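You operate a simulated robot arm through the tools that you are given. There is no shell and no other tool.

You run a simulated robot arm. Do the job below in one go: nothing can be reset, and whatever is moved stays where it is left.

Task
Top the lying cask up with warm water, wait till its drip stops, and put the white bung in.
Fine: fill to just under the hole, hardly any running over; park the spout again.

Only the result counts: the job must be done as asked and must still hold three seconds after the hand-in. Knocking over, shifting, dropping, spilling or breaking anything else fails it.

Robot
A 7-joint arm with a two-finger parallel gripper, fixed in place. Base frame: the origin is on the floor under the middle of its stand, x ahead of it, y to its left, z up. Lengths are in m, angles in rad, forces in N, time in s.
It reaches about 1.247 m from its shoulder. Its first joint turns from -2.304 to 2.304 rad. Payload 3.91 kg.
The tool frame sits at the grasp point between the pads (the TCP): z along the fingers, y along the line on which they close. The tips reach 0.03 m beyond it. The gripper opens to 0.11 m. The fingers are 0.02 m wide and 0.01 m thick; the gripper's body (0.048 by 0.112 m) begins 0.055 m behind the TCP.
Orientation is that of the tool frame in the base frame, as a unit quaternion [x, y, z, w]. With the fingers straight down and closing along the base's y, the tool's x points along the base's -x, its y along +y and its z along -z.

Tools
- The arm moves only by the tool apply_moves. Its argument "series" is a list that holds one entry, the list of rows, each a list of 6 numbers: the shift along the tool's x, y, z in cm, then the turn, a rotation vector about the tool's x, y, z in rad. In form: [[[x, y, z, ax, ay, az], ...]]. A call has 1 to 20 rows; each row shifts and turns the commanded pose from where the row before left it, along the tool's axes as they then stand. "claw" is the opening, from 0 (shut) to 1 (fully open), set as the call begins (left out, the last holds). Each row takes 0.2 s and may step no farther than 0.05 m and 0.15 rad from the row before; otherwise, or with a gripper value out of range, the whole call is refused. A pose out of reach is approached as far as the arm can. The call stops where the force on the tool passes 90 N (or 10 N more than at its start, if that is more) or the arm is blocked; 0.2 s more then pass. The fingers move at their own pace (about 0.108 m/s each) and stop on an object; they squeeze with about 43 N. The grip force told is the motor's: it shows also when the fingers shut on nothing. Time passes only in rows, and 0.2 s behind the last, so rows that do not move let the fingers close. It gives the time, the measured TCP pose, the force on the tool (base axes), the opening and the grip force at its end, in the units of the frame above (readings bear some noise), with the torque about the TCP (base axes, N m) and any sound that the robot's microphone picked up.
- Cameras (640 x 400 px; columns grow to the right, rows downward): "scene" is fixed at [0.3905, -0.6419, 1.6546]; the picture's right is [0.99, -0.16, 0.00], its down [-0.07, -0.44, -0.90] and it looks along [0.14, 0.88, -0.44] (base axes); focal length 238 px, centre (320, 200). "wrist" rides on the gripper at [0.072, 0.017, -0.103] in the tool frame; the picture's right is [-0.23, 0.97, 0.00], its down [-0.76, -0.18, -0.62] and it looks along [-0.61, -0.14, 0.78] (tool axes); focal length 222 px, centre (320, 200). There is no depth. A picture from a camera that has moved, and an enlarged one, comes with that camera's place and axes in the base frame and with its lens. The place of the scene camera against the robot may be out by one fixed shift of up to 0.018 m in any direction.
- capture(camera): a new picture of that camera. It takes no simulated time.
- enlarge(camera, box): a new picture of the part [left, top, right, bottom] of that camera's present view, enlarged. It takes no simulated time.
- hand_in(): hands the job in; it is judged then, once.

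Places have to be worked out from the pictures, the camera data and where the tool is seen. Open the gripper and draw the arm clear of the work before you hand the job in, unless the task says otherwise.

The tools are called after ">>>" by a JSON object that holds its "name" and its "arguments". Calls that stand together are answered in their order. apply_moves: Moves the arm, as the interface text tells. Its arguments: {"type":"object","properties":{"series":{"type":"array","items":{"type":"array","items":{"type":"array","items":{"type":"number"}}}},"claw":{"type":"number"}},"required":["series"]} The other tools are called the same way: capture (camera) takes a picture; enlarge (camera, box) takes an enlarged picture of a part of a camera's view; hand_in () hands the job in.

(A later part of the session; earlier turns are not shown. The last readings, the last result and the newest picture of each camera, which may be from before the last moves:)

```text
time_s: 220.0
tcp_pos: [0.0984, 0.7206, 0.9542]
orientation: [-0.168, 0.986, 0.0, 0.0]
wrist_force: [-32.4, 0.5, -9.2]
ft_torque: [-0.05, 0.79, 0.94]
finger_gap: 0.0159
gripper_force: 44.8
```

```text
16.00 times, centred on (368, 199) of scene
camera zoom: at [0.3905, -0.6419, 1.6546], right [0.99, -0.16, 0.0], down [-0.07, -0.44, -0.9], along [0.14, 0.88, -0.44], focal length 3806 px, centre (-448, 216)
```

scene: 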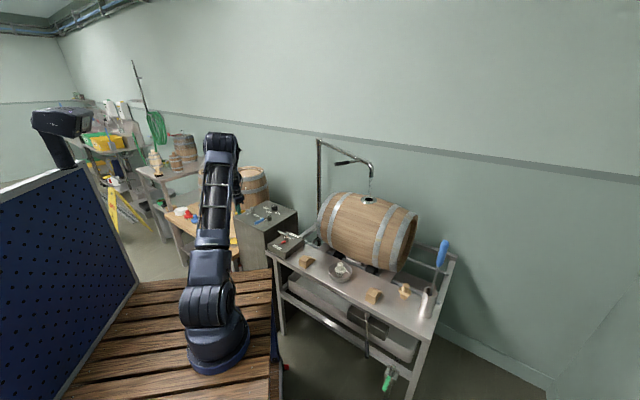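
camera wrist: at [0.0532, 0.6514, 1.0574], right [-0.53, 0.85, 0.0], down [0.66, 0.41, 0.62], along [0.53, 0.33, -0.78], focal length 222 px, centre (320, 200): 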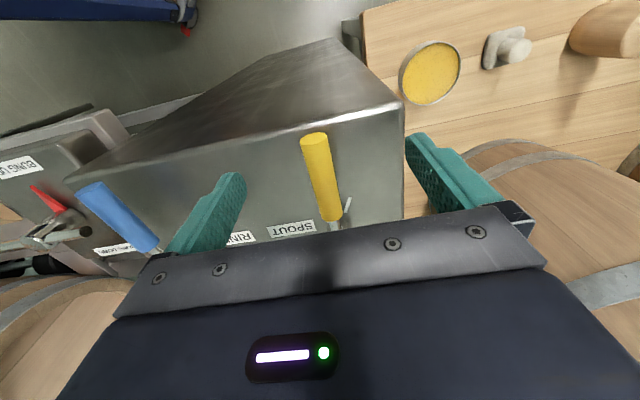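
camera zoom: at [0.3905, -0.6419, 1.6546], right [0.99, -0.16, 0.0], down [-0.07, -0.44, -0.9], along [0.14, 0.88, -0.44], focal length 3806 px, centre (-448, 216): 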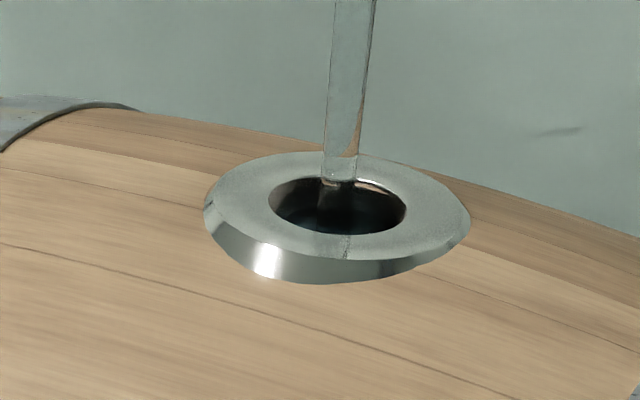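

There appears to be a waterline on the far wall about 10 mm below the rim. I shut the lever now and check.

>>> {"name": "apply_moves", "arguments": {"series": [[[-0.088, -1.165, 0, 0, 0, -0.15], [-0.088, -1.165, 0, 0, 0, -0.15], [-0.088, -1.165, 0, 0, 0, -0.15]]]}}

>>> {"name": "enlarge", "arguments": {"camera": "scene", "box": [358, 193, 378, 205]}}

>>> {"name": "apply_moves", "arguments": {"series": [[[0, 0, 0, 0, 0, 0]]]}}

>>> {"name": "enlarge", "arguments": {"camera": "scene", "box": [356, 170, 381, 206]}}

>>> {"name": "enlarge", "arguments": {"camera": "scene", "box": [358, 193, 378, 205]}}

```text
time_s: 220.8
tcp_pos: [0.1186, 0.6904, 0.9532]
orientation: [-0.383, 0.924, -0.001, 0.0]
wrist_force: [-22.2, -18.8, 3.8]
ft_torque: [-0.9, 0.92, -0.13]
finger_gap: 0.0156
gripper_force: 45.0
```

```text
16.00 times, centred on (368, 199) of scene
camera zoom: at [0.3905, -0.6419, 1.6546], right [0.99, -0.16, 0.0], down [-0.07, -0.44, -0.9], along [0.14, 0.88, -0.44], focal length 3806 px, centre (-448, 216)
```

zoom: 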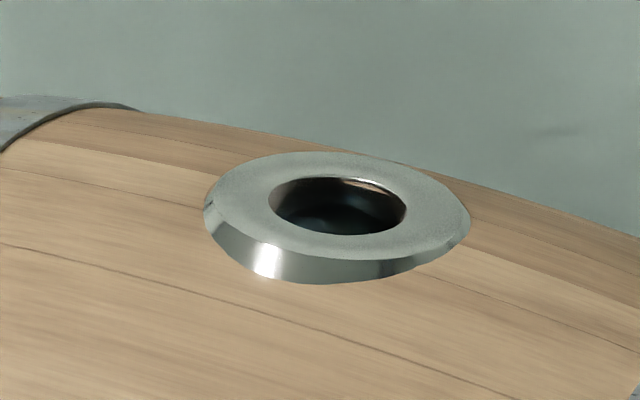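

```text
time_s: 221.2
tcp_pos: [0.118, 0.6913, 0.9538]
orientation: [-0.383, 0.924, 0.0, 0.0]
wrist_force: [-18.3, -21.3, 5.2]
ft_torque: [-0.73, 0.62, -0.18]
finger_gap: 0.0155
gripper_force: 45.4
```

```text
11.11 times, centred on (368, 188) of scene
camera zoom: at [0.3905, -0.6419, 1.6546], right [0.99, -0.16, 0.0], down [-0.07, -0.44, -0.9], along [0.14, 0.88, -0.44], focal length 2643 px, centre (-219, 333)
```

zoom: 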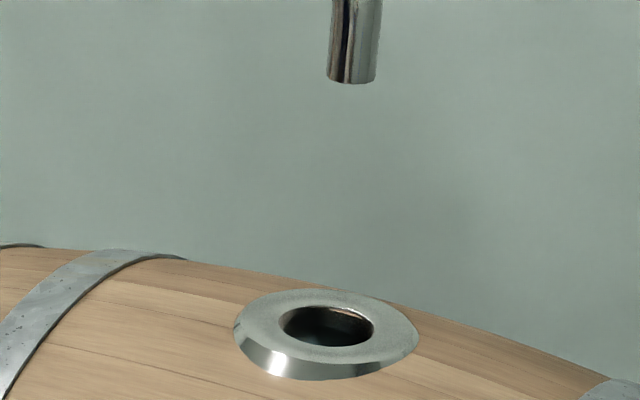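

```text
16.00 times, centred on (368, 199) of scene
camera zoom: at [0.3905, -0.6419, 1.6546], right [0.99, -0.16, 0.0], down [-0.07, -0.44, -0.9], along [0.14, 0.88, -0.44], focal length 3806 px, centre (-448, 216)
```

zoom: 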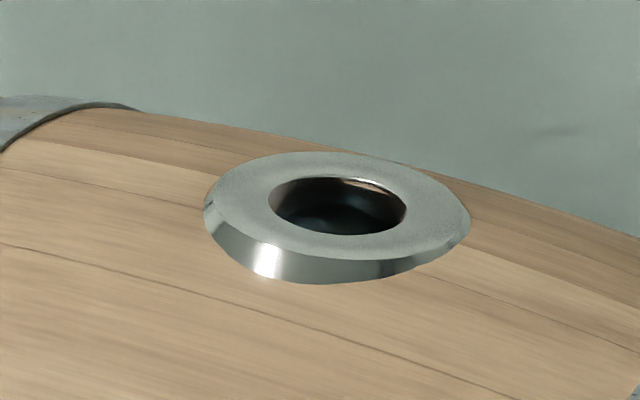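

The water surface is now clearly visible in the hole from the scene camera. I release and measure it from the close viewpoints.

>>> {"name": "apply_moves", "arguments": {"series": [[[0, 0, 0, 0, 0, 0], [0, 0, 0, 0, 0, 0], [0, 0, -4, 0, 0, 0], [0, 0, -4, 0, 0, 0], [0, 0, -4, 0, 0, 0], [0, 0, -4, 0, 0, 0], [0, 0, -4, 0, 0, 0], [-1.256, -4.215, -2.077, 0, 0, 0], [-1.256, -4.215, -2.077, 0, 0, 0], [-1.256, -4.215, -2.077, 0, 0, 0], [-1.256, -4.215, -2.077, 0, 0, 0], [-1.256, -4.215, -2.077, 0, 0, 0], [-1.256, -4.215, -2.077, 0, 0, 0], [-1.256, -4.215, -2.077, 0, 0, 0], [-1.256, -4.215, -2.077, 0, 0, 0], [-1.256, -4.215, -2.077, 0, 0, 0], [-1.256, -4.215, -2.077, 0, 0, 0], [-1.256, -4.215, -2.077, 0, 0, 0], [-1.256, -4.215, -2.077, 0, 0, 0], [-1.256, -4.215, -2.077, 0, 0, 0]]], "claw": 1}}

>>> {"name": "apply_moves", "arguments": {"series": [[[0, 0, 0, 0, 0, 0.13], [0, 0, 0, 0, 0, 0.13], [0, 0, 0, 0, 0, 0.13], [0, 0, 0, 0, 0, 0.13]]]}}

>>> {"name": "enlarge", "arguments": {"camera": "wrist", "box": [298, 172, 318, 194]}}

>>> {"name": "enlarge", "arguments": {"camera": "wrist", "box": [290, 160, 330, 202]}}

>>> {"name": "enlarge", "arguments": {"camera": "scene", "box": [356, 170, 381, 206]}}

```text
time_s: 225.4
tcp_pos: [0.6198, 0.4222, 1.4249]
orientation: [-0.383, 0.924, 0.001, 0.0]
wrist_force: [-0.6, 0.1, -1.0]
ft_torque: [-0.02, -0.01, 0.02]
finger_gap: 0.11
gripper_force: 0.0
```

```text
time_s: 226.4
tcp_pos: [0.6215, 0.4205, 1.4245]
orientation: [-0.131, 0.991, 0.0, 0.0]
wrist_force: [0.0, 0.0, 0.4]
ft_torque: [0.0, -0.01, 0.0]
finger_gap: 0.1101
gripper_force: 0.0
```

```text
16.00 times, centred on (308, 183) of wrist
camera zoom: at [0.5457, 0.4183, 1.5286], right [-0.03, 1.0, 0.0], down [0.78, 0.03, 0.62], along [0.62, 0.02, -0.78], focal length 3554 px, centre (512, 472)
```

zoom: 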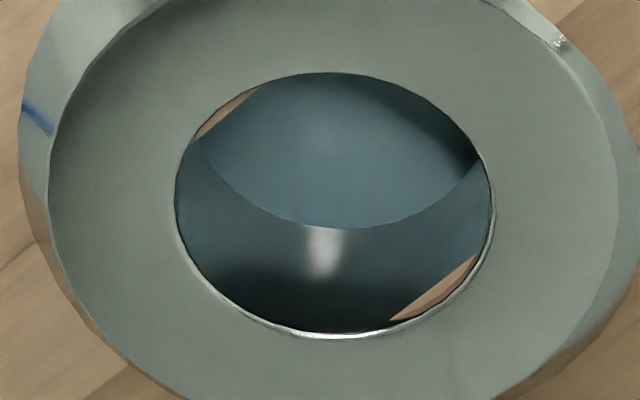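

```text
9.52 times, centred on (310, 181) of wrist
camera zoom: at [0.5457, 0.4183, 1.5286], right [-0.03, 1.0, 0.0], down [0.78, 0.03, 0.62], along [0.62, 0.02, -0.78], focal length 2116 px, centre (415, 381)
```

zoom: 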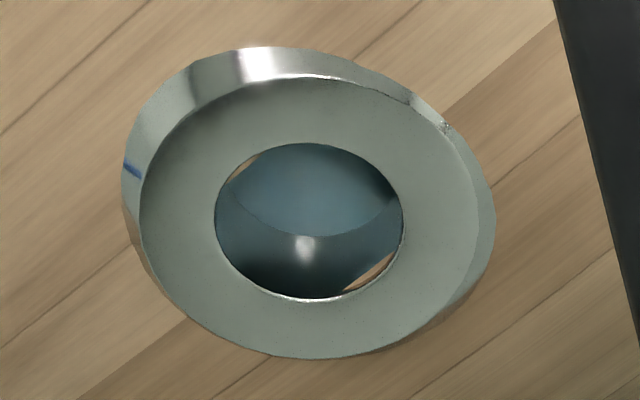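

```text
11.11 times, centred on (368, 188) of scene
camera zoom: at [0.3905, -0.6419, 1.6546], right [0.99, -0.16, 0.0], down [-0.07, -0.44, -0.9], along [0.14, 0.88, -0.44], focal length 2643 px, centre (-219, 333)
```

zoom: 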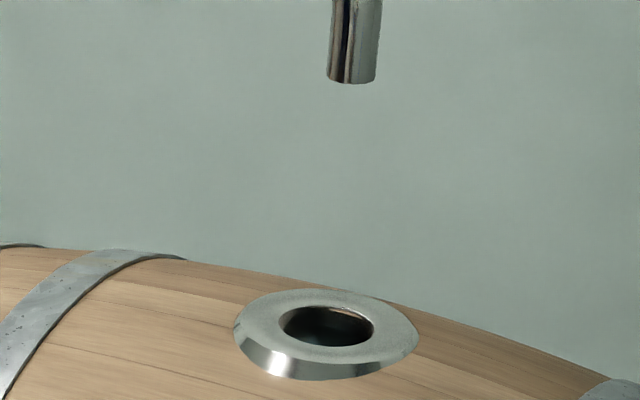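

The tint inside is brighter than before, so the level has risen further. I repeat the close -y side view for a direct comparison with the earlier picture.

>>> {"name": "apply_moves", "arguments": {"series": [[[-3.86, -1.04, 0, 0, 0, 0], [-3.86, -1.04, 0, 0, 0, 0], [-3.86, -1.04, 0, 0, 0, 0], [0.07, -4.13, 0, 0, 0, 0], [0.07, -4.13, 0, 0, 0, 0], [0.07, -4.13, 0, 0, 0, 0], [0, 0, 0, 0, 0, -0.15], [0, 0, 0, 0, 0, -0.15], [0, 0, 0, 0, 0, -0.15], [0, 0, 0, 0, 0, -0.15], [0, 0, 0, 0, 0, -0.15], [0, 0, 0, 0, 0, -0.15], [0, 0, 0, 0, 0, -0.15], [0, 0, 4, 0, 0, 0], [0, 0, 4, 0, 0, 0], [0, 0, 4, 0, 0, 0], [0, 0, 3, 0, 0, 0]]]}}

>>> {"name": "enlarge", "arguments": {"camera": "wrist", "box": [298, 168, 340, 210]}}

>>> {"name": "enlarge", "arguments": {"camera": "wrist", "box": [300, 175, 336, 200]}}

```text
time_s: 230.0
tcp_pos: [0.7714, 0.3023, 1.2741]
orientation: [-0.611, 0.791, 0.0, 0.0]
wrist_force: [-0.4, -0.5, -0.6]
ft_torque: [0.01, -0.02, -0.01]
finger_gap: 0.1099
gripper_force: 0.1
```

```text
9.52 times, centred on (319, 189) of wrist
camera zoom: at [0.736, 0.2361, 1.3782], right [-0.89, 0.47, 0.0], down [0.36, 0.69, 0.62], along [0.29, 0.55, -0.78], focal length 2116 px, centre (330, 305)
```

zoom: 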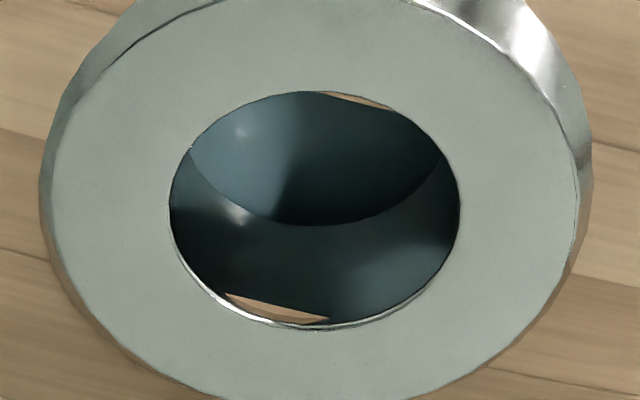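

```text
16.00 times, centred on (318, 188) of wrist
camera zoom: at [0.736, 0.2361, 1.3782], right [-0.89, 0.47, 0.0], down [0.36, 0.69, 0.62], along [0.29, 0.55, -0.78], focal length 3554 px, centre (352, 400)
```

zoom: 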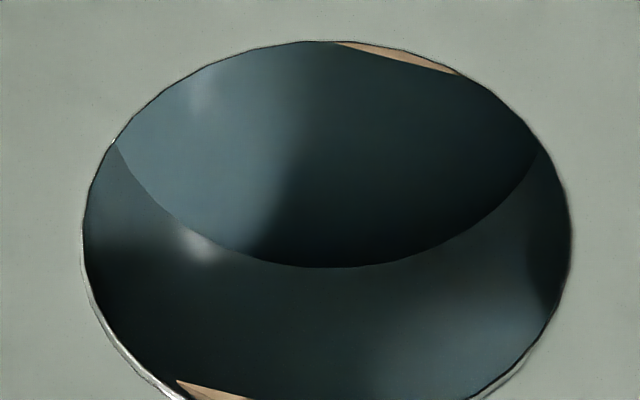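

The lit area on the water has widened since the earlier picture. The surface has risen a few mm and now lies right around the lower edge of the bore, ~25 mm under the rim. I'll add a little more in a controlled way, so back to the lever.

>>> {"name": "apply_moves", "arguments": {"series": [[[0, 0, -4, 0, 0, 0], [0, 0, -4, 0, 0, 0], [0, 0, -4, 0, 0, 0], [0, 0, -3, 0, 0, 0], [0, 0, 0, 0, 0, 0.1325], [0, 0, 0, 0, 0, 0.1325], [0, 0, 0, 0, 0, 0.1325], [0, 0, 0, 0, 0, 0.1325], [1.11, 4.38, 0, 0, 0, 0], [1.11, 4.38, 0, 0, 0, 0], [1.11, 4.38, 0, 0, 0, 0], [1.11, 4.38, 0, 0, 0, 0], [1.11, 4.38, 0, 0, 0, 0], [1.11, 4.38, 0, 0, 0, 0], [1.11, 4.38, 0, 0, 0, 0]]]}}

>>> {"name": "apply_moves", "arguments": {"series": [[[0.993, 3.911, 2.4545, 0, 0, 0], [0.993, 3.911, 2.4545, 0, 0, 0], [0.993, 3.911, 2.4545, 0, 0, 0], [0.993, 3.911, 2.4545, 0, 0, 0], [0.993, 3.911, 2.4545, 0, 0, 0], [0.993, 3.911, 2.4545, 0, 0, 0], [0.993, 3.911, 2.4545, 0, 0, 0], [0.993, 3.911, 2.4545, 0, 0, 0], [0.993, 3.911, 2.4545, 0, 0, 0], [0.993, 3.911, 2.4545, 0, 0, 0], [0.993, 3.911, 2.4545, 0, 0, 0], [0, 0, 4.0, 0, 0, 0], [0, 0, 4.0, 0, 0, 0], [0, 0, 2.0, 0, 0, 0]]]}}

>>> {"name": "capture", "arguments": {"camera": "wrist"}}

>>> {"name": "enlarge", "arguments": {"camera": "scene", "box": [358, 193, 378, 205]}}

```text
time_s: 233.2
tcp_pos: [0.4996, 0.462, 1.4239]
orientation: [-0.382, 0.924, 0.001, -0.001]
wrist_force: [0.1, 0.2, -0.2]
ft_torque: [-0.01, 0.03, -0.03]
finger_gap: 0.1101
gripper_force: 0.1
```

```text
time_s: 236.2
tcp_pos: [0.1195, 0.6895, 1.0548]
orientation: [-0.382, 0.924, 0.0, 0.0]
wrist_force: [-0.4, -0.2, -0.1]
ft_torque: [0.01, -0.02, -0.02]
finger_gap: 0.1096
gripper_force: 0.0
```

```text
taken
camera wrist: at [0.055, 0.6504, 1.1582], right [-0.53, 0.85, 0.0], down [0.66, 0.41, 0.62], along [0.53, 0.33, -0.78], focal length 222 px, centre (320, 200)
```

wrist: 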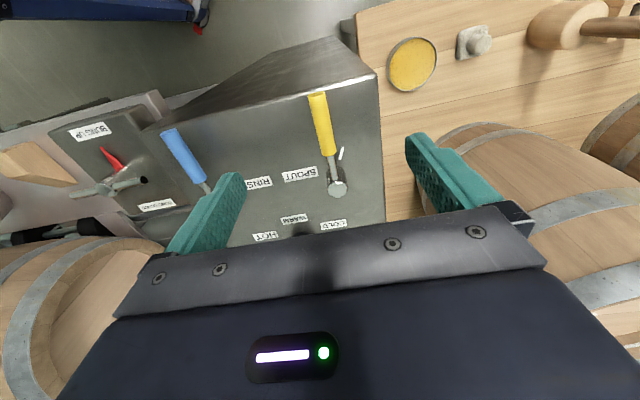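

```text
16.00 times, centred on (368, 199) of scene
camera zoom: at [0.3905, -0.6419, 1.6546], right [0.99, -0.16, 0.0], down [-0.07, -0.44, -0.9], along [0.14, 0.88, -0.44], focal length 3806 px, centre (-448, 216)
```

zoom: 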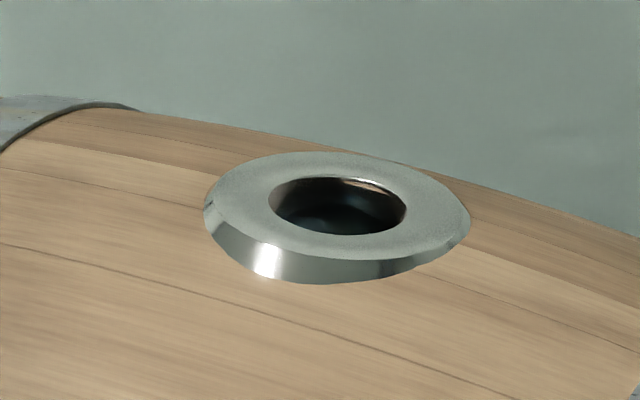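

Lever unmoved and shut. I make a small correction, descend and grip.

>>> {"name": "apply_moves", "arguments": {"series": [[[0, 0.2, 4.0, 0, 0, 0], [0, 0, 4.0, 0, 0, 0], [0, 0, 2.1, 0, 0, 0], [0, 0, 0, 0, 0, 0]]]}}

>>> {"name": "apply_moves", "arguments": {"series": [[[0, 0, 0, 0, 0, 0], [0, 0, 0, 0, 0, 0], [0, 0, 0, 0, 0, 0]]], "claw": 0}}

```text
time_s: 237.2
tcp_pos: [0.1167, 0.691, 0.9535]
orientation: [-0.383, 0.924, 0.001, 0.0]
wrist_force: [0.0, 0.1, -0.6]
ft_torque: [-0.03, 0.01, 0.0]
finger_gap: 0.1098
gripper_force: 0.0
```

```text
time_s: 238.0
tcp_pos: [0.1175, 0.6909, 0.9534]
orientation: [-0.382, 0.924, 0.0, 0.0]
wrist_force: [1.6, -3.5, 1.1]
ft_torque: [0.02, -0.1, -0.35]
finger_gap: 0.0156
gripper_force: 44.6
```

Gripped. I open to the mark and watch in sub-second steps.

>>> {"name": "apply_moves", "arguments": {"series": [[[-0.088, 1.165, 0, 0, 0, 0.15], [-0.088, 1.165, 0, 0, 0, 0.15], [-0.088, 1.165, 0, 0, 0, 0.15], [0, 0, 0, 0, 0, 0]]]}}

>>> {"name": "enlarge", "arguments": {"camera": "scene", "box": [358, 193, 378, 205]}}

>>> {"name": "apply_moves", "arguments": {"series": [[[0, 0, 0, 0, 0, 0], [0, 0, 0, 0, 0, 0], [0, 0, 0, 0, 0, 0]]]}}

>>> {"name": "enlarge", "arguments": {"camera": "scene", "box": [358, 193, 378, 205]}}

```text
time_s: 239.0
tcp_pos: [0.0968, 0.7216, 0.9534]
orientation: [-0.167, 0.986, 0.0, 0.0]
wrist_force: [-15.5, 8.1, -3.9]
ft_torque: [0.4, -0.01, 1.21]
finger_gap: 0.016
gripper_force: 44.2
```

```text
16.00 times, centred on (368, 199) of scene
camera zoom: at [0.3905, -0.6419, 1.6546], right [0.99, -0.16, 0.0], down [-0.07, -0.44, -0.9], along [0.14, 0.88, -0.44], focal length 3806 px, centre (-448, 216)
```

zoom: 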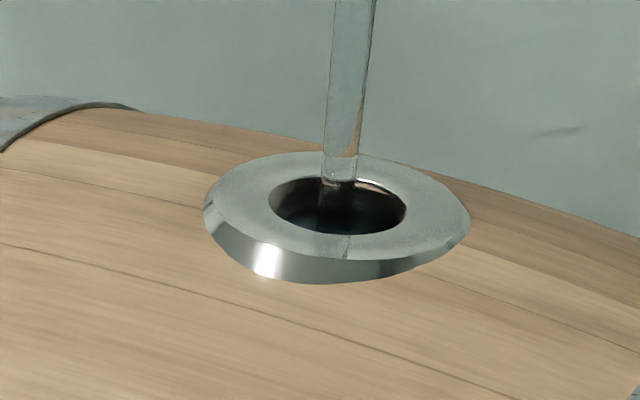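

```text
time_s: 239.8
tcp_pos: [0.0984, 0.7209, 0.9527]
orientation: [-0.168, 0.986, 0.0, 0.001]
wrist_force: [-22.5, 4.0, 0.2]
ft_torque: [0.02, 0.66, 1.04]
finger_gap: 0.016
gripper_force: 44.9
```

```text
16.00 times, centred on (368, 199) of scene
camera zoom: at [0.3905, -0.6419, 1.6546], right [0.99, -0.16, 0.0], down [-0.07, -0.44, -0.9], along [0.14, 0.88, -0.44], focal length 3806 px, centre (-448, 216)
```

zoom: 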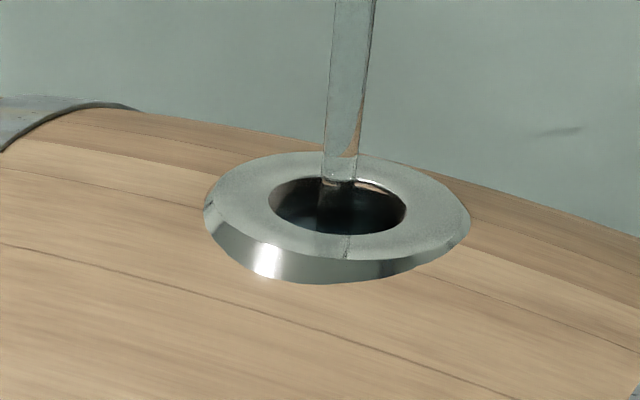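

A little bluer. I continue with two more 0.8 s steps.

>>> {"name": "apply_moves", "arguments": {"series": [[[0, 0, 0, 0, 0, 0], [0, 0, 0, 0, 0, 0], [0, 0, 0, 0, 0, 0]]]}}

>>> {"name": "enlarge", "arguments": {"camera": "scene", "box": [358, 193, 378, 205]}}

>>> {"name": "apply_moves", "arguments": {"series": [[[0, 0, 0, 0, 0, 0], [0, 0, 0, 0, 0, 0], [0, 0, 0, 0, 0, 0]]]}}

>>> {"name": "enlarge", "arguments": {"camera": "scene", "box": [358, 193, 378, 205]}}

```text
time_s: 240.6
tcp_pos: [0.0977, 0.7209, 0.9526]
orientation: [-0.168, 0.986, -0.001, 0.0]
wrist_force: [-26.6, 1.0, 2.1]
ft_torque: [-0.05, 0.74, 0.91]
finger_gap: 0.0158
gripper_force: 44.8
```

```text
16.00 times, centred on (368, 199) of scene
camera zoom: at [0.3905, -0.6419, 1.6546], right [0.99, -0.16, 0.0], down [-0.07, -0.44, -0.9], along [0.14, 0.88, -0.44], focal length 3806 px, centre (-448, 216)
```

zoom: 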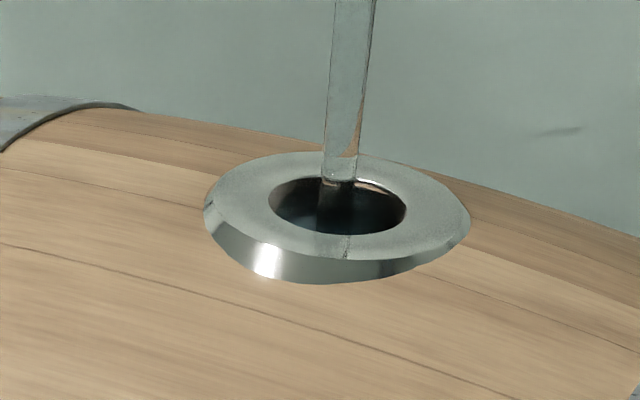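

```text
time_s: 241.4
tcp_pos: [0.0979, 0.7201, 0.9529]
orientation: [-0.168, 0.986, 0.0, 0.0]
wrist_force: [-29.8, -0.1, 1.9]
ft_torque: [-0.04, 0.7, 0.95]
finger_gap: 0.0159
gripper_force: 44.6
```

```text
16.00 times, centred on (368, 199) of scene
camera zoom: at [0.3905, -0.6419, 1.6546], right [0.99, -0.16, 0.0], down [-0.07, -0.44, -0.9], along [0.14, 0.88, -0.44], focal length 3806 px, centre (-448, 216)
```

zoom: 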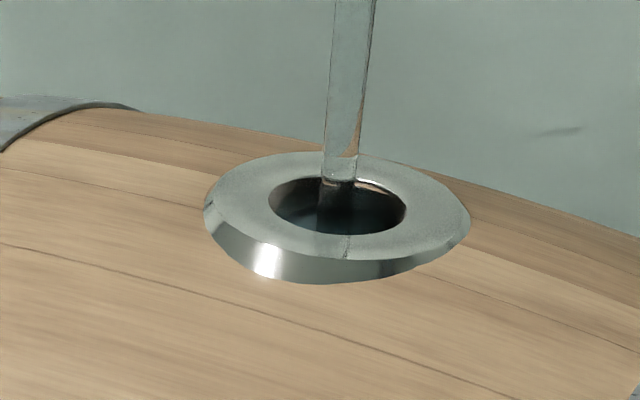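

The bluish area grows. I take another 0.6 s step.

>>> {"name": "apply_moves", "arguments": {"series": [[[0, 0, 0, 0, 0, 0], [0, 0, 0, 0, 0, 0]]]}}

>>> {"name": "enlarge", "arguments": {"camera": "scene", "box": [358, 193, 378, 205]}}

```text
time_s: 242.0
tcp_pos: [0.0971, 0.7211, 0.9536]
orientation: [-0.167, 0.986, -0.001, 0.0]
wrist_force: [-30.8, -1.1, 2.4]
ft_torque: [-0.02, 0.76, 0.94]
finger_gap: 0.0158
gripper_force: 45.0
```

```text
16.00 times, centred on (368, 199) of scene
camera zoom: at [0.3905, -0.6419, 1.6546], right [0.99, -0.16, 0.0], down [-0.07, -0.44, -0.9], along [0.14, 0.88, -0.44], focal length 3806 px, centre (-448, 216)
```

zoom: 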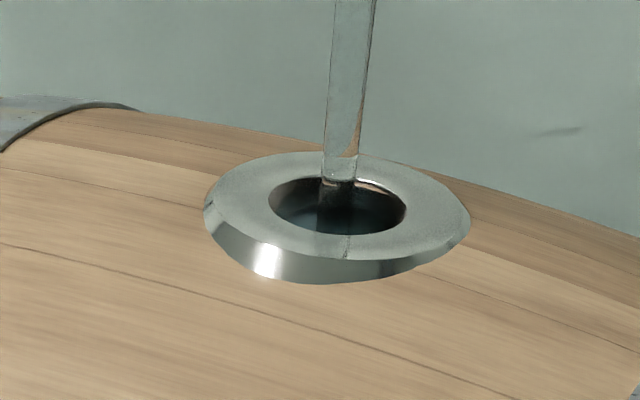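

Rising slowly. Another 0.8 s, then I'll shut and measure.

>>> {"name": "apply_moves", "arguments": {"series": [[[0, 0, 0, 0, 0, 0], [0, 0, 0, 0, 0, 0], [0, 0, 0, 0, 0, 0]]]}}

>>> {"name": "enlarge", "arguments": {"camera": "scene", "box": [358, 193, 378, 205]}}

```text
time_s: 242.8
tcp_pos: [0.0968, 0.7219, 0.9541]
orientation: [-0.167, 0.986, -0.001, 0.0]
wrist_force: [-31.3, -0.4, 1.6]
ft_torque: [-0.06, 0.75, 0.95]
finger_gap: 0.0158
gripper_force: 45.6
```

```text
16.00 times, centred on (368, 199) of scene
camera zoom: at [0.3905, -0.6419, 1.6546], right [0.99, -0.16, 0.0], down [-0.07, -0.44, -0.9], along [0.14, 0.88, -0.44], focal length 3806 px, centre (-448, 216)
```

zoom: 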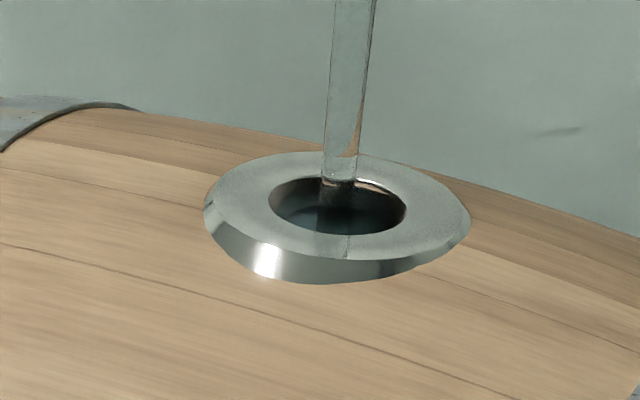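

A sharp waterline now shows on the far wall, roughly 10 mm under the rim. I shut immediately.

>>> {"name": "apply_moves", "arguments": {"series": [[[-0.088, -1.165, 0, 0, 0, -0.15], [-0.088, -1.165, 0, 0, 0, -0.15], [-0.088, -1.165, 0, 0, 0, -0.15]]]}}

>>> {"name": "enlarge", "arguments": {"camera": "scene", "box": [358, 193, 378, 205]}}

>>> {"name": "apply_moves", "arguments": {"series": [[[0, 0, 0, 0, 0, 0]]]}}

>>> {"name": "enlarge", "arguments": {"camera": "scene", "box": [358, 193, 378, 205]}}

>>> {"name": "enlarge", "arguments": {"camera": "scene", "box": [356, 170, 381, 206]}}

```text
time_s: 243.6
tcp_pos: [0.1175, 0.6909, 0.9534]
orientation: [-0.383, 0.924, -0.002, 0.0]
wrist_force: [-21.7, -22.1, 4.1]
ft_torque: [-0.87, 0.8, -0.14]
finger_gap: 0.0157
gripper_force: 44.6
```

```text
16.00 times, centred on (368, 199) of scene
camera zoom: at [0.3905, -0.6419, 1.6546], right [0.99, -0.16, 0.0], down [-0.07, -0.44, -0.9], along [0.14, 0.88, -0.44], focal length 3806 px, centre (-448, 216)
```

zoom: 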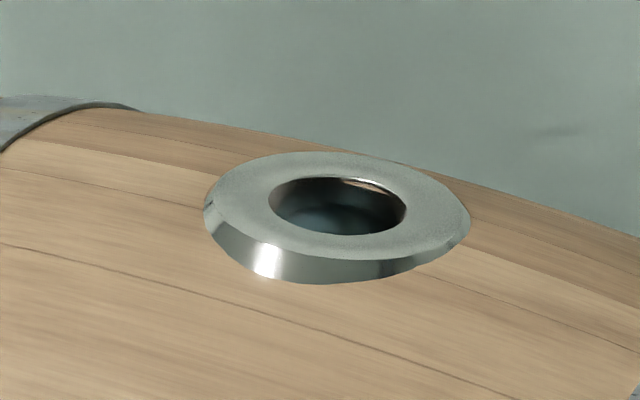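

```text
time_s: 244.0
tcp_pos: [0.1184, 0.6909, 0.9536]
orientation: [-0.382, 0.924, -0.001, 0.0]
wrist_force: [-19.3, -26.1, -0.1]
ft_torque: [-0.79, 0.56, -0.38]
finger_gap: 0.0157
gripper_force: 45.3
```

```text
16.00 times, centred on (368, 199) of scene
camera zoom: at [0.3905, -0.6419, 1.6546], right [0.99, -0.16, 0.0], down [-0.07, -0.44, -0.9], along [0.14, 0.88, -0.44], focal length 3806 px, centre (-448, 216)
```

zoom: 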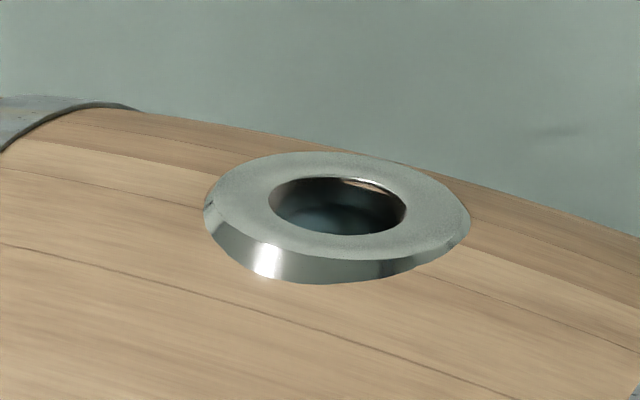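

```text
11.11 times, centred on (368, 188) of scene
camera zoom: at [0.3905, -0.6419, 1.6546], right [0.99, -0.16, 0.0], down [-0.07, -0.44, -0.9], along [0.14, 0.88, -0.44], focal length 2643 px, centre (-219, 333)
```

zoom: 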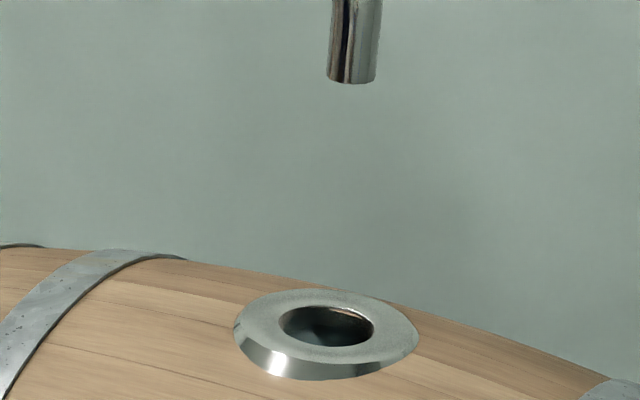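

Shut; the surface stands visibly inside the bore, about 10 mm below the rim, with nothing running over. I release and verify from above.

>>> {"name": "apply_moves", "arguments": {"series": [[[0, 0, 0, 0, 0, 0], [0, 0, 0, 0, 0, 0], [0, 0, -4, 0, 0, 0], [0, 0, -4, 0, 0, 0], [0, 0, -4, 0, 0, 0], [0, 0, -4, 0, 0, 0], [0, 0, -4, 0, 0, 0], [-1.256, -4.215, -2.077, 0, 0, 0], [-1.256, -4.215, -2.077, 0, 0, 0], [-1.256, -4.215, -2.077, 0, 0, 0], [-1.256, -4.215, -2.077, 0, 0, 0], [-1.256, -4.215, -2.077, 0, 0, 0], [-1.256, -4.215, -2.077, 0, 0, 0], [-1.256, -4.215, -2.077, 0, 0, 0], [-1.256, -4.215, -2.077, 0, 0, 0], [-1.256, -4.215, -2.077, 0, 0, 0], [-1.256, -4.215, -2.077, 0, 0, 0], [-1.256, -4.215, -2.077, 0, 0, 0], [-1.256, -4.215, -2.077, 0, 0, 0], [-1.256, -4.215, -2.077, 0, 0, 0]]], "claw": 1}}

>>> {"name": "enlarge", "arguments": {"camera": "scene", "box": [356, 170, 381, 206]}}

>>> {"name": "apply_moves", "arguments": {"series": [[[0, 0, 0, 0, 0, 0.13], [0, 0, 0, 0, 0, 0.13], [0, 0, 0, 0, 0, 0.13], [0, 0, 0, 0, 0, 0.13]]]}}

>>> {"name": "enlarge", "arguments": {"camera": "wrist", "box": [298, 172, 318, 194]}}

>>> {"name": "enlarge", "arguments": {"camera": "wrist", "box": [290, 160, 330, 202]}}

```text
time_s: 248.2
tcp_pos: [0.6195, 0.4206, 1.4236]
orientation: [-0.383, 0.924, -0.001, 0.001]
wrist_force: [0.2, 0.2, 0.6]
ft_torque: [-0.02, 0.0, -0.03]
finger_gap: 0.11
gripper_force: 0.0
```

```text
11.11 times, centred on (368, 188) of scene
camera zoom: at [0.3905, -0.6419, 1.6546], right [0.99, -0.16, 0.0], down [-0.07, -0.44, -0.9], along [0.14, 0.88, -0.44], focal length 2643 px, centre (-219, 333)
```

zoom: 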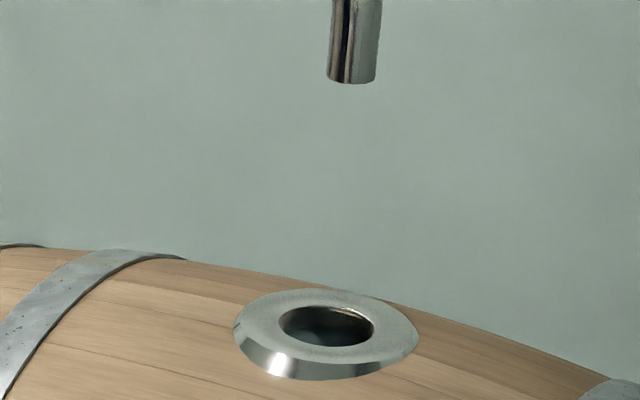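

```text
time_s: 249.2
tcp_pos: [0.62, 0.4205, 1.4238]
orientation: [-0.131, 0.991, 0.0, 0.0]
wrist_force: [0.1, 0.4, 0.2]
ft_torque: [0.02, 0.02, -0.04]
finger_gap: 0.1101
gripper_force: 0.0
```

```text
16.00 times, centred on (308, 183) of wrist
camera zoom: at [0.5451, 0.4176, 1.5281], right [-0.03, 1.0, 0.0], down [0.78, 0.03, 0.62], along [0.62, 0.02, -0.78], focal length 3554 px, centre (512, 472)
```

zoom: 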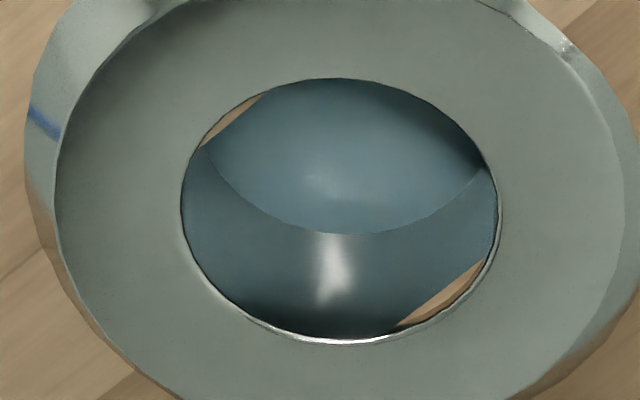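

```text
9.52 times, centred on (310, 181) of wrist
camera zoom: at [0.5451, 0.4176, 1.5281], right [-0.03, 1.0, 0.0], down [0.78, 0.03, 0.62], along [0.62, 0.02, -0.78], focal length 2116 px, centre (415, 381)
```

zoom: 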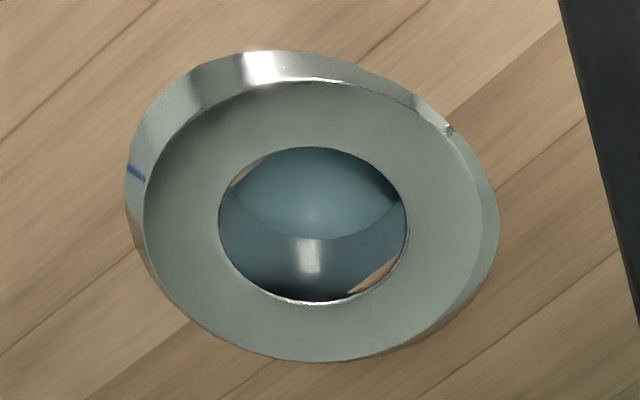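

Comparing the three views, the bright streak on the water column's side grew from ~4 to 12 to 17 mm above the bore bottom, so the surface is now ~8 mm below the rim. I take the grazing close-up to verify that height.

>>> {"name": "apply_moves", "arguments": {"series": [[[-3.86, -1.04, 0, 0, 0, 0], [-3.86, -1.04, 0, 0, 0, 0], [-3.86, -1.04, 0, 0, 0, 0], [0.07, -4.13, 0, 0, 0, 0], [0.07, -4.13, 0, 0, 0, 0], [0.07, -4.13, 0, 0, 0, 0], [0, 0, 0, 0, 0, -0.15], [0, 0, 0, 0, 0, -0.15], [0, 0, 0, 0, 0, -0.15], [0, 0, 0, 0, 0, -0.15], [0, 0, 0, 0, 0, -0.15], [0, 0, 0, 0, 0, -0.15], [0, 0, 0, 0, 0, -0.15], [0, 0, 4, 0, 0, 0], [0, 0, 4, 0, 0, 0], [0, 0, 4, 0, 0, 0], [0, 0, 3, 0, 0, 0]]]}}

>>> {"name": "enlarge", "arguments": {"camera": "wrist", "box": [298, 168, 340, 210]}}

>>> {"name": "apply_moves", "arguments": {"series": [[[0, 0, 0, 0, -0.1375, 0], [0, 0, 0, 0, -0.1375, 0], [0, 0, 0, 0, -0.1375, 0], [0, 0, 0, 0, -0.1375, 0], [1.87, -0.2, 3.41, 0, 0, 0], [1.87, -0.2, 3.41, 0, 0, 0]]]}}

>>> {"name": "enlarge", "arguments": {"camera": "wrist", "box": [285, 145, 355, 190]}}

>>> {"name": "enlarge", "arguments": {"camera": "wrist", "box": [290, 150, 326, 175]}}

```text
time_s: 252.8
tcp_pos: [0.7714, 0.2997, 1.2741]
orientation: [-0.612, 0.791, 0.0, 0.0]
wrist_force: [0.2, -0.9, 0.1]
ft_torque: [0.01, -0.01, 0.04]
finger_gap: 0.1097
gripper_force: 0.0
```

```text
9.52 times, centred on (319, 189) of wrist
camera zoom: at [0.7359, 0.2348, 1.378], right [-0.88, 0.47, 0.0], down [0.36, 0.69, 0.62], along [0.29, 0.55, -0.78], focal length 2116 px, centre (330, 305)
```

zoom: 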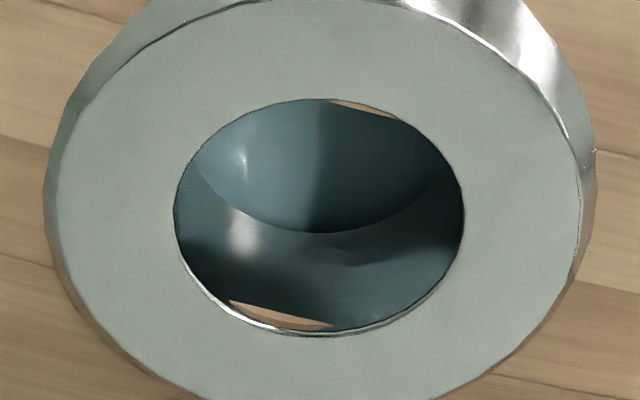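

```text
time_s: 254.2
tcp_pos: [0.7753, 0.3022, 1.1961]
orientation: [-0.589, 0.761, 0.166, 0.216]
wrist_force: [-0.4, 0.6, 0.6]
ft_torque: [-0.03, 0.02, -0.04]
finger_gap: 0.1099
gripper_force: 0.0
```

```text
8.89 times, centred on (320, 168) of wrist
camera zoom: at [0.7284, 0.1952, 1.2476], right [-0.89, 0.43, 0.12], down [0.25, 0.27, 0.93], along [0.37, 0.86, -0.35], focal length 1974 px, centre (320, 489)
```

zoom: 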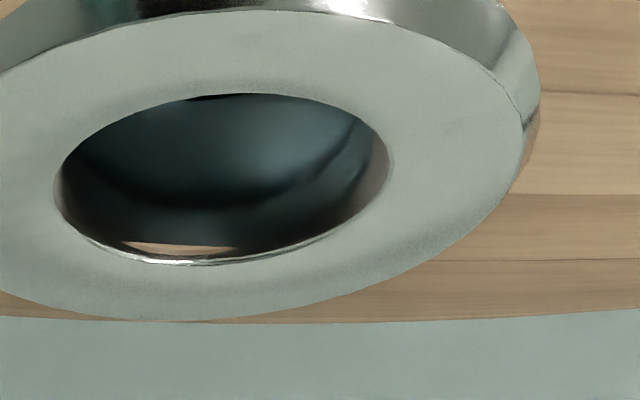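

```text
16.00 times, centred on (308, 162) of wrist
camera zoom: at [0.7284, 0.1952, 1.2476], right [-0.89, 0.43, 0.12], down [0.25, 0.27, 0.93], along [0.37, 0.86, -0.35], focal length 3554 px, centre (512, 800)
```

zoom: 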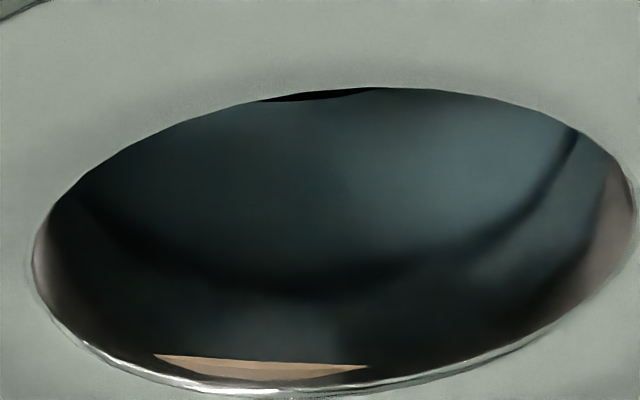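

The grazing view puts the waterline on the far wall at ~8 mm below the rim. I back off upward and then watch spout and cask for any drip over several frames.

>>> {"name": "apply_moves", "arguments": {"series": [[[-1.87, 0.2, -3.41, 0, 0, 0], [-1.87, 0.2, -3.41, 0, 0, 0], [0, 0, 0, 0, 0.1375, 0], [0, 0, 0, 0, 0.1375, 0], [0, 0, 0, 0, 0.1375, 0], [0, 0, 0, 0, 0.1375, 0], [0, 0, -4, 0, 0, 0], [0, 0, -4, 0, 0, 0], [0, 0, -4, 0, 0, 0], [0, 0, -3, 0, 0, 0], [0, 0, 0, 0, 0, 0.1325], [0, 0, 0, 0, 0, 0.1325], [0, 0, 0, 0, 0, 0.1325], [0, 0, 0, 0, 0, 0.1325]]]}}

>>> {"name": "enlarge", "arguments": {"camera": "scene", "box": [356, 170, 381, 206]}}

>>> {"name": "enlarge", "arguments": {"camera": "scene", "box": [300, 220, 430, 300]}}

>>> {"name": "apply_moves", "arguments": {"series": [[[0, 0, 0, 0, 0, 0]]]}}

>>> {"name": "enlarge", "arguments": {"camera": "scene", "box": [356, 170, 381, 206]}}

>>> {"name": "enlarge", "arguments": {"camera": "scene", "box": [300, 220, 430, 300]}}

```text
time_s: 257.2
tcp_pos: [0.7712, 0.2996, 1.4236]
orientation: [-0.382, 0.924, 0.0, 0.0]
wrist_force: [0.4, -0.5, 0.2]
ft_torque: [0.0, -0.03, 0.03]
finger_gap: 0.11
gripper_force: 0.0
```

```text
11.11 times, centred on (368, 188) of scene
camera zoom: at [0.3905, -0.6419, 1.6546], right [0.99, -0.16, 0.0], down [-0.07, -0.44, -0.9], along [0.14, 0.88, -0.44], focal length 2643 px, centre (-219, 333)
```

zoom: 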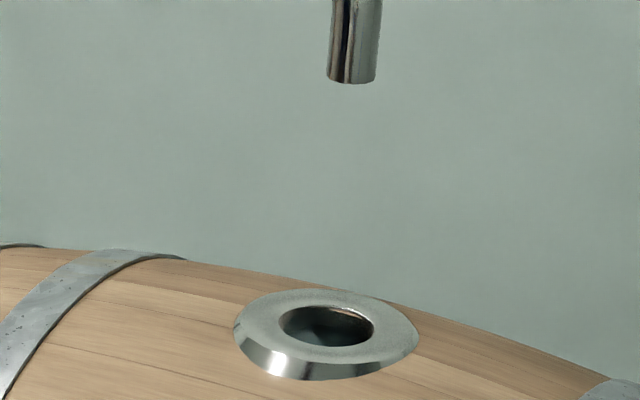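

```text
4.92 times, centred on (365, 260) of scene
camera zoom: at [0.3905, -0.6419, 1.6546], right [0.99, -0.16, 0.0], down [-0.07, -0.44, -0.9], along [0.14, 0.88, -0.44], focal length 1171 px, centre (98, -95)
```

zoom: 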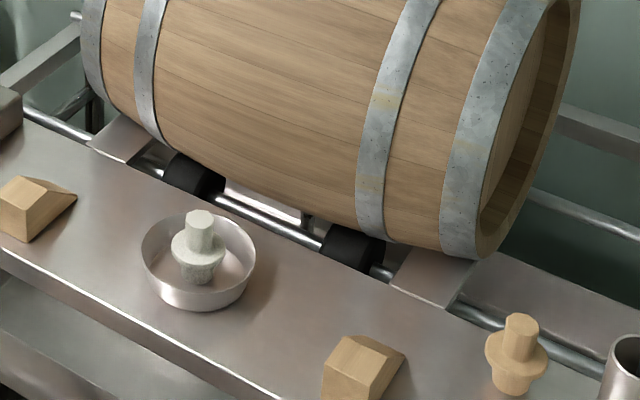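

```text
time_s: 257.6
tcp_pos: [0.7705, 0.3004, 1.4248]
orientation: [-0.382, 0.924, 0.0, 0.0]
wrist_force: [-0.4, -0.5, -0.8]
ft_torque: [0.03, 0.0, -0.03]
finger_gap: 0.1102
gripper_force: 0.2
```

```text
11.11 times, centred on (368, 188) of scene
camera zoom: at [0.3905, -0.6419, 1.6546], right [0.99, -0.16, 0.0], down [-0.07, -0.44, -0.9], along [0.14, 0.88, -0.44], focal length 2643 px, centre (-219, 333)
```

zoom: 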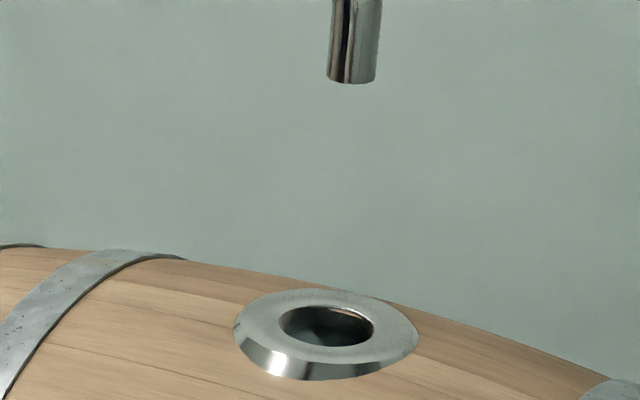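

```text
4.92 times, centred on (365, 260) of scene
camera zoom: at [0.3905, -0.6419, 1.6546], right [0.99, -0.16, 0.0], down [-0.07, -0.44, -0.9], along [0.14, 0.88, -0.44], focal length 1171 px, centre (98, -95)
```

zoom: 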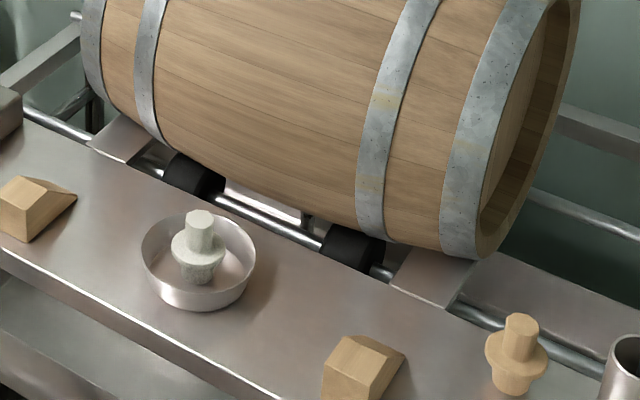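

There may be something at the gap beneath the cask near (305,218) of that zoom. I look closer there.

>>> {"name": "enlarge", "arguments": {"camera": "scene", "box": [350, 250, 376, 275]}}

>>> {"name": "apply_moves", "arguments": {"series": [[[0, 0, 0, 0, 0, 0]]]}}

>>> {"name": "enlarge", "arguments": {"camera": "scene", "box": [350, 250, 376, 275]}}

>>> {"name": "apply_moves", "arguments": {"series": [[[0, 0, 0, 0, 0, 0]]]}}

>>> {"name": "enlarge", "arguments": {"camera": "scene", "box": [350, 250, 376, 275]}}

```text
16.00 times, centred on (363, 262) of scene
camera zoom: at [0.3905, -0.6419, 1.6546], right [0.99, -0.16, 0.0], down [-0.07, -0.44, -0.9], along [0.14, 0.88, -0.44], focal length 3806 px, centre (-368, -800)
```

zoom: 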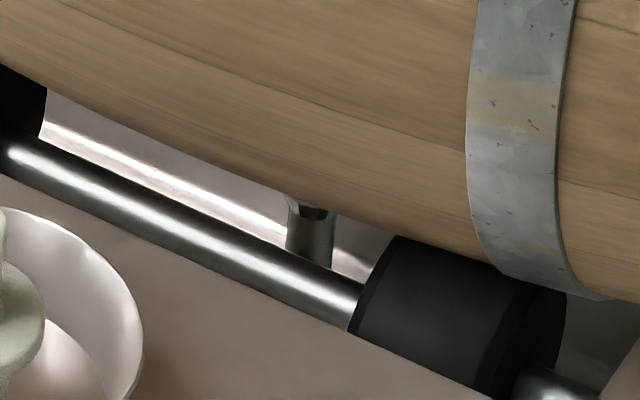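

```text
time_s: 258.0
tcp_pos: [0.7701, 0.3002, 1.4249]
orientation: [-0.383, 0.924, -0.001, 0.0]
wrist_force: [0.1, 0.3, -0.4]
ft_torque: [-0.01, -0.01, 0.01]
finger_gap: 0.1101
gripper_force: 0.0
```

```text
16.00 times, centred on (363, 262) of scene
camera zoom: at [0.3905, -0.6419, 1.6546], right [0.99, -0.16, 0.0], down [-0.07, -0.44, -0.9], along [0.14, 0.88, -0.44], focal length 3806 px, centre (-368, -800)
```

zoom: 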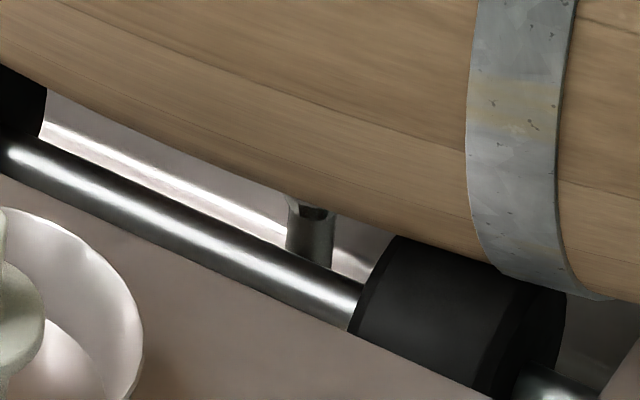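

```text
time_s: 258.4
tcp_pos: [0.7713, 0.2999, 1.4247]
orientation: [-0.383, 0.924, 0.001, 0.0]
wrist_force: [-0.3, -0.2, 0.0]
ft_torque: [-0.01, -0.02, -0.01]
finger_gap: 0.11
gripper_force: 0.0
```

```text
16.00 times, centred on (363, 262) of scene
camera zoom: at [0.3905, -0.6419, 1.6546], right [0.99, -0.16, 0.0], down [-0.07, -0.44, -0.9], along [0.14, 0.88, -0.44], focal length 3806 px, centre (-368, -800)
```

zoom: 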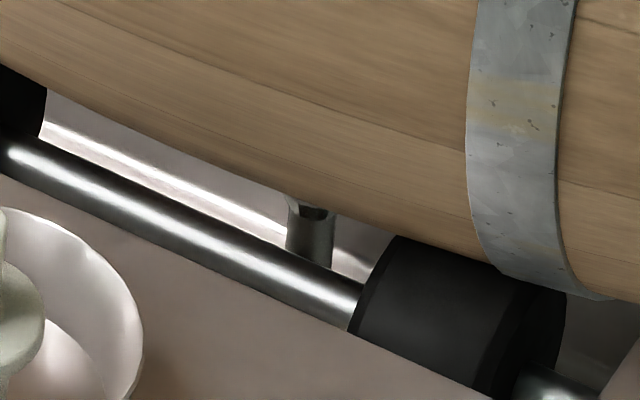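

That is just the fixed rinse nozzle. I check both cask heads and the lower edges over a couple of frames.

>>> {"name": "enlarge", "arguments": {"camera": "scene", "box": [385, 220, 435, 280]}}

>>> {"name": "enlarge", "arguments": {"camera": "scene", "box": [300, 190, 350, 260]}}

>>> {"name": "apply_moves", "arguments": {"series": [[[0, 0, 0, 0, 0, 0], [0, 0, 0, 0, 0, 0]]]}}

>>> {"name": "enlarge", "arguments": {"camera": "scene", "box": [385, 220, 435, 280]}}

>>> {"name": "enlarge", "arguments": {"camera": "scene", "box": [300, 190, 350, 260]}}

```text
6.67 times, centred on (410, 250) of scene
camera zoom: at [0.3905, -0.6419, 1.6546], right [0.99, -0.16, 0.0], down [-0.07, -0.44, -0.9], along [0.14, 0.88, -0.44], focal length 1586 px, centre (-280, -133)
```

zoom: 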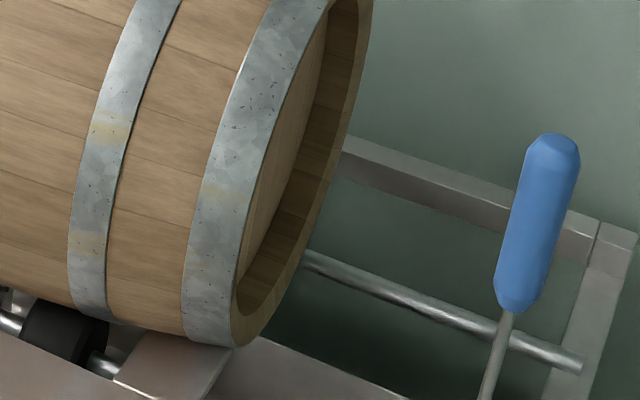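

```text
5.71 times, centred on (325, 225) of scene
camera zoom: at [0.3905, -0.6419, 1.6546], right [0.99, -0.16, 0.0], down [-0.07, -0.44, -0.9], along [0.14, 0.88, -0.44], focal length 1359 px, centre (291, 57)
```

zoom: 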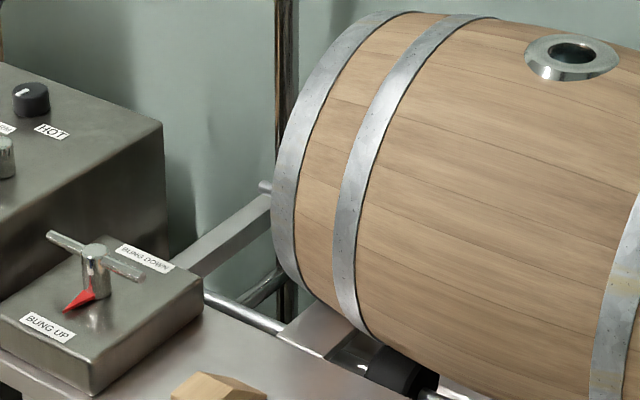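

```text
time_s: 259.0
tcp_pos: [0.7702, 0.3007, 1.4242]
orientation: [-0.383, 0.924, 0.0, 0.0]
wrist_force: [-0.3, 1.0, 1.1]
ft_torque: [-0.03, -0.02, 0.01]
finger_gap: 0.1098
gripper_force: 0.0
```

```text
6.67 times, centred on (410, 250) of scene
camera zoom: at [0.3905, -0.6419, 1.6546], right [0.99, -0.16, 0.0], down [-0.07, -0.44, -0.9], along [0.14, 0.88, -0.44], focal length 1586 px, centre (-280, -133)
```

zoom: 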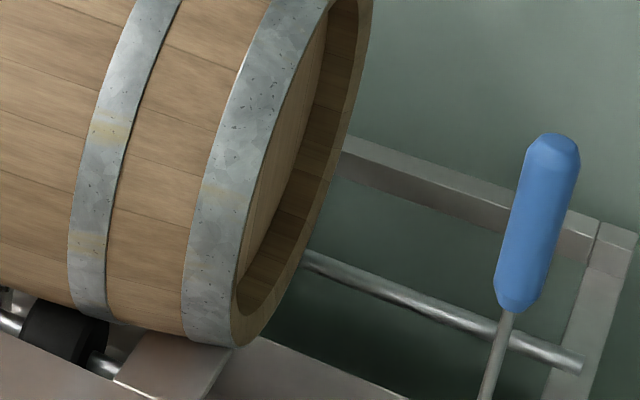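

```text
5.71 times, centred on (325, 225) of scene
camera zoom: at [0.3905, -0.6419, 1.6546], right [0.99, -0.16, 0.0], down [-0.07, -0.44, -0.9], along [0.14, 0.88, -0.44], focal length 1359 px, centre (291, 57)
```

zoom: 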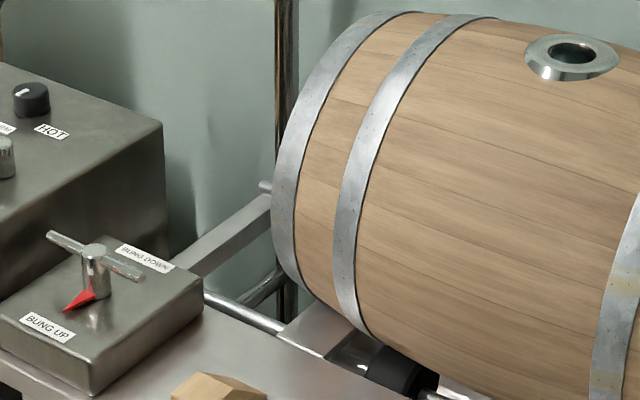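

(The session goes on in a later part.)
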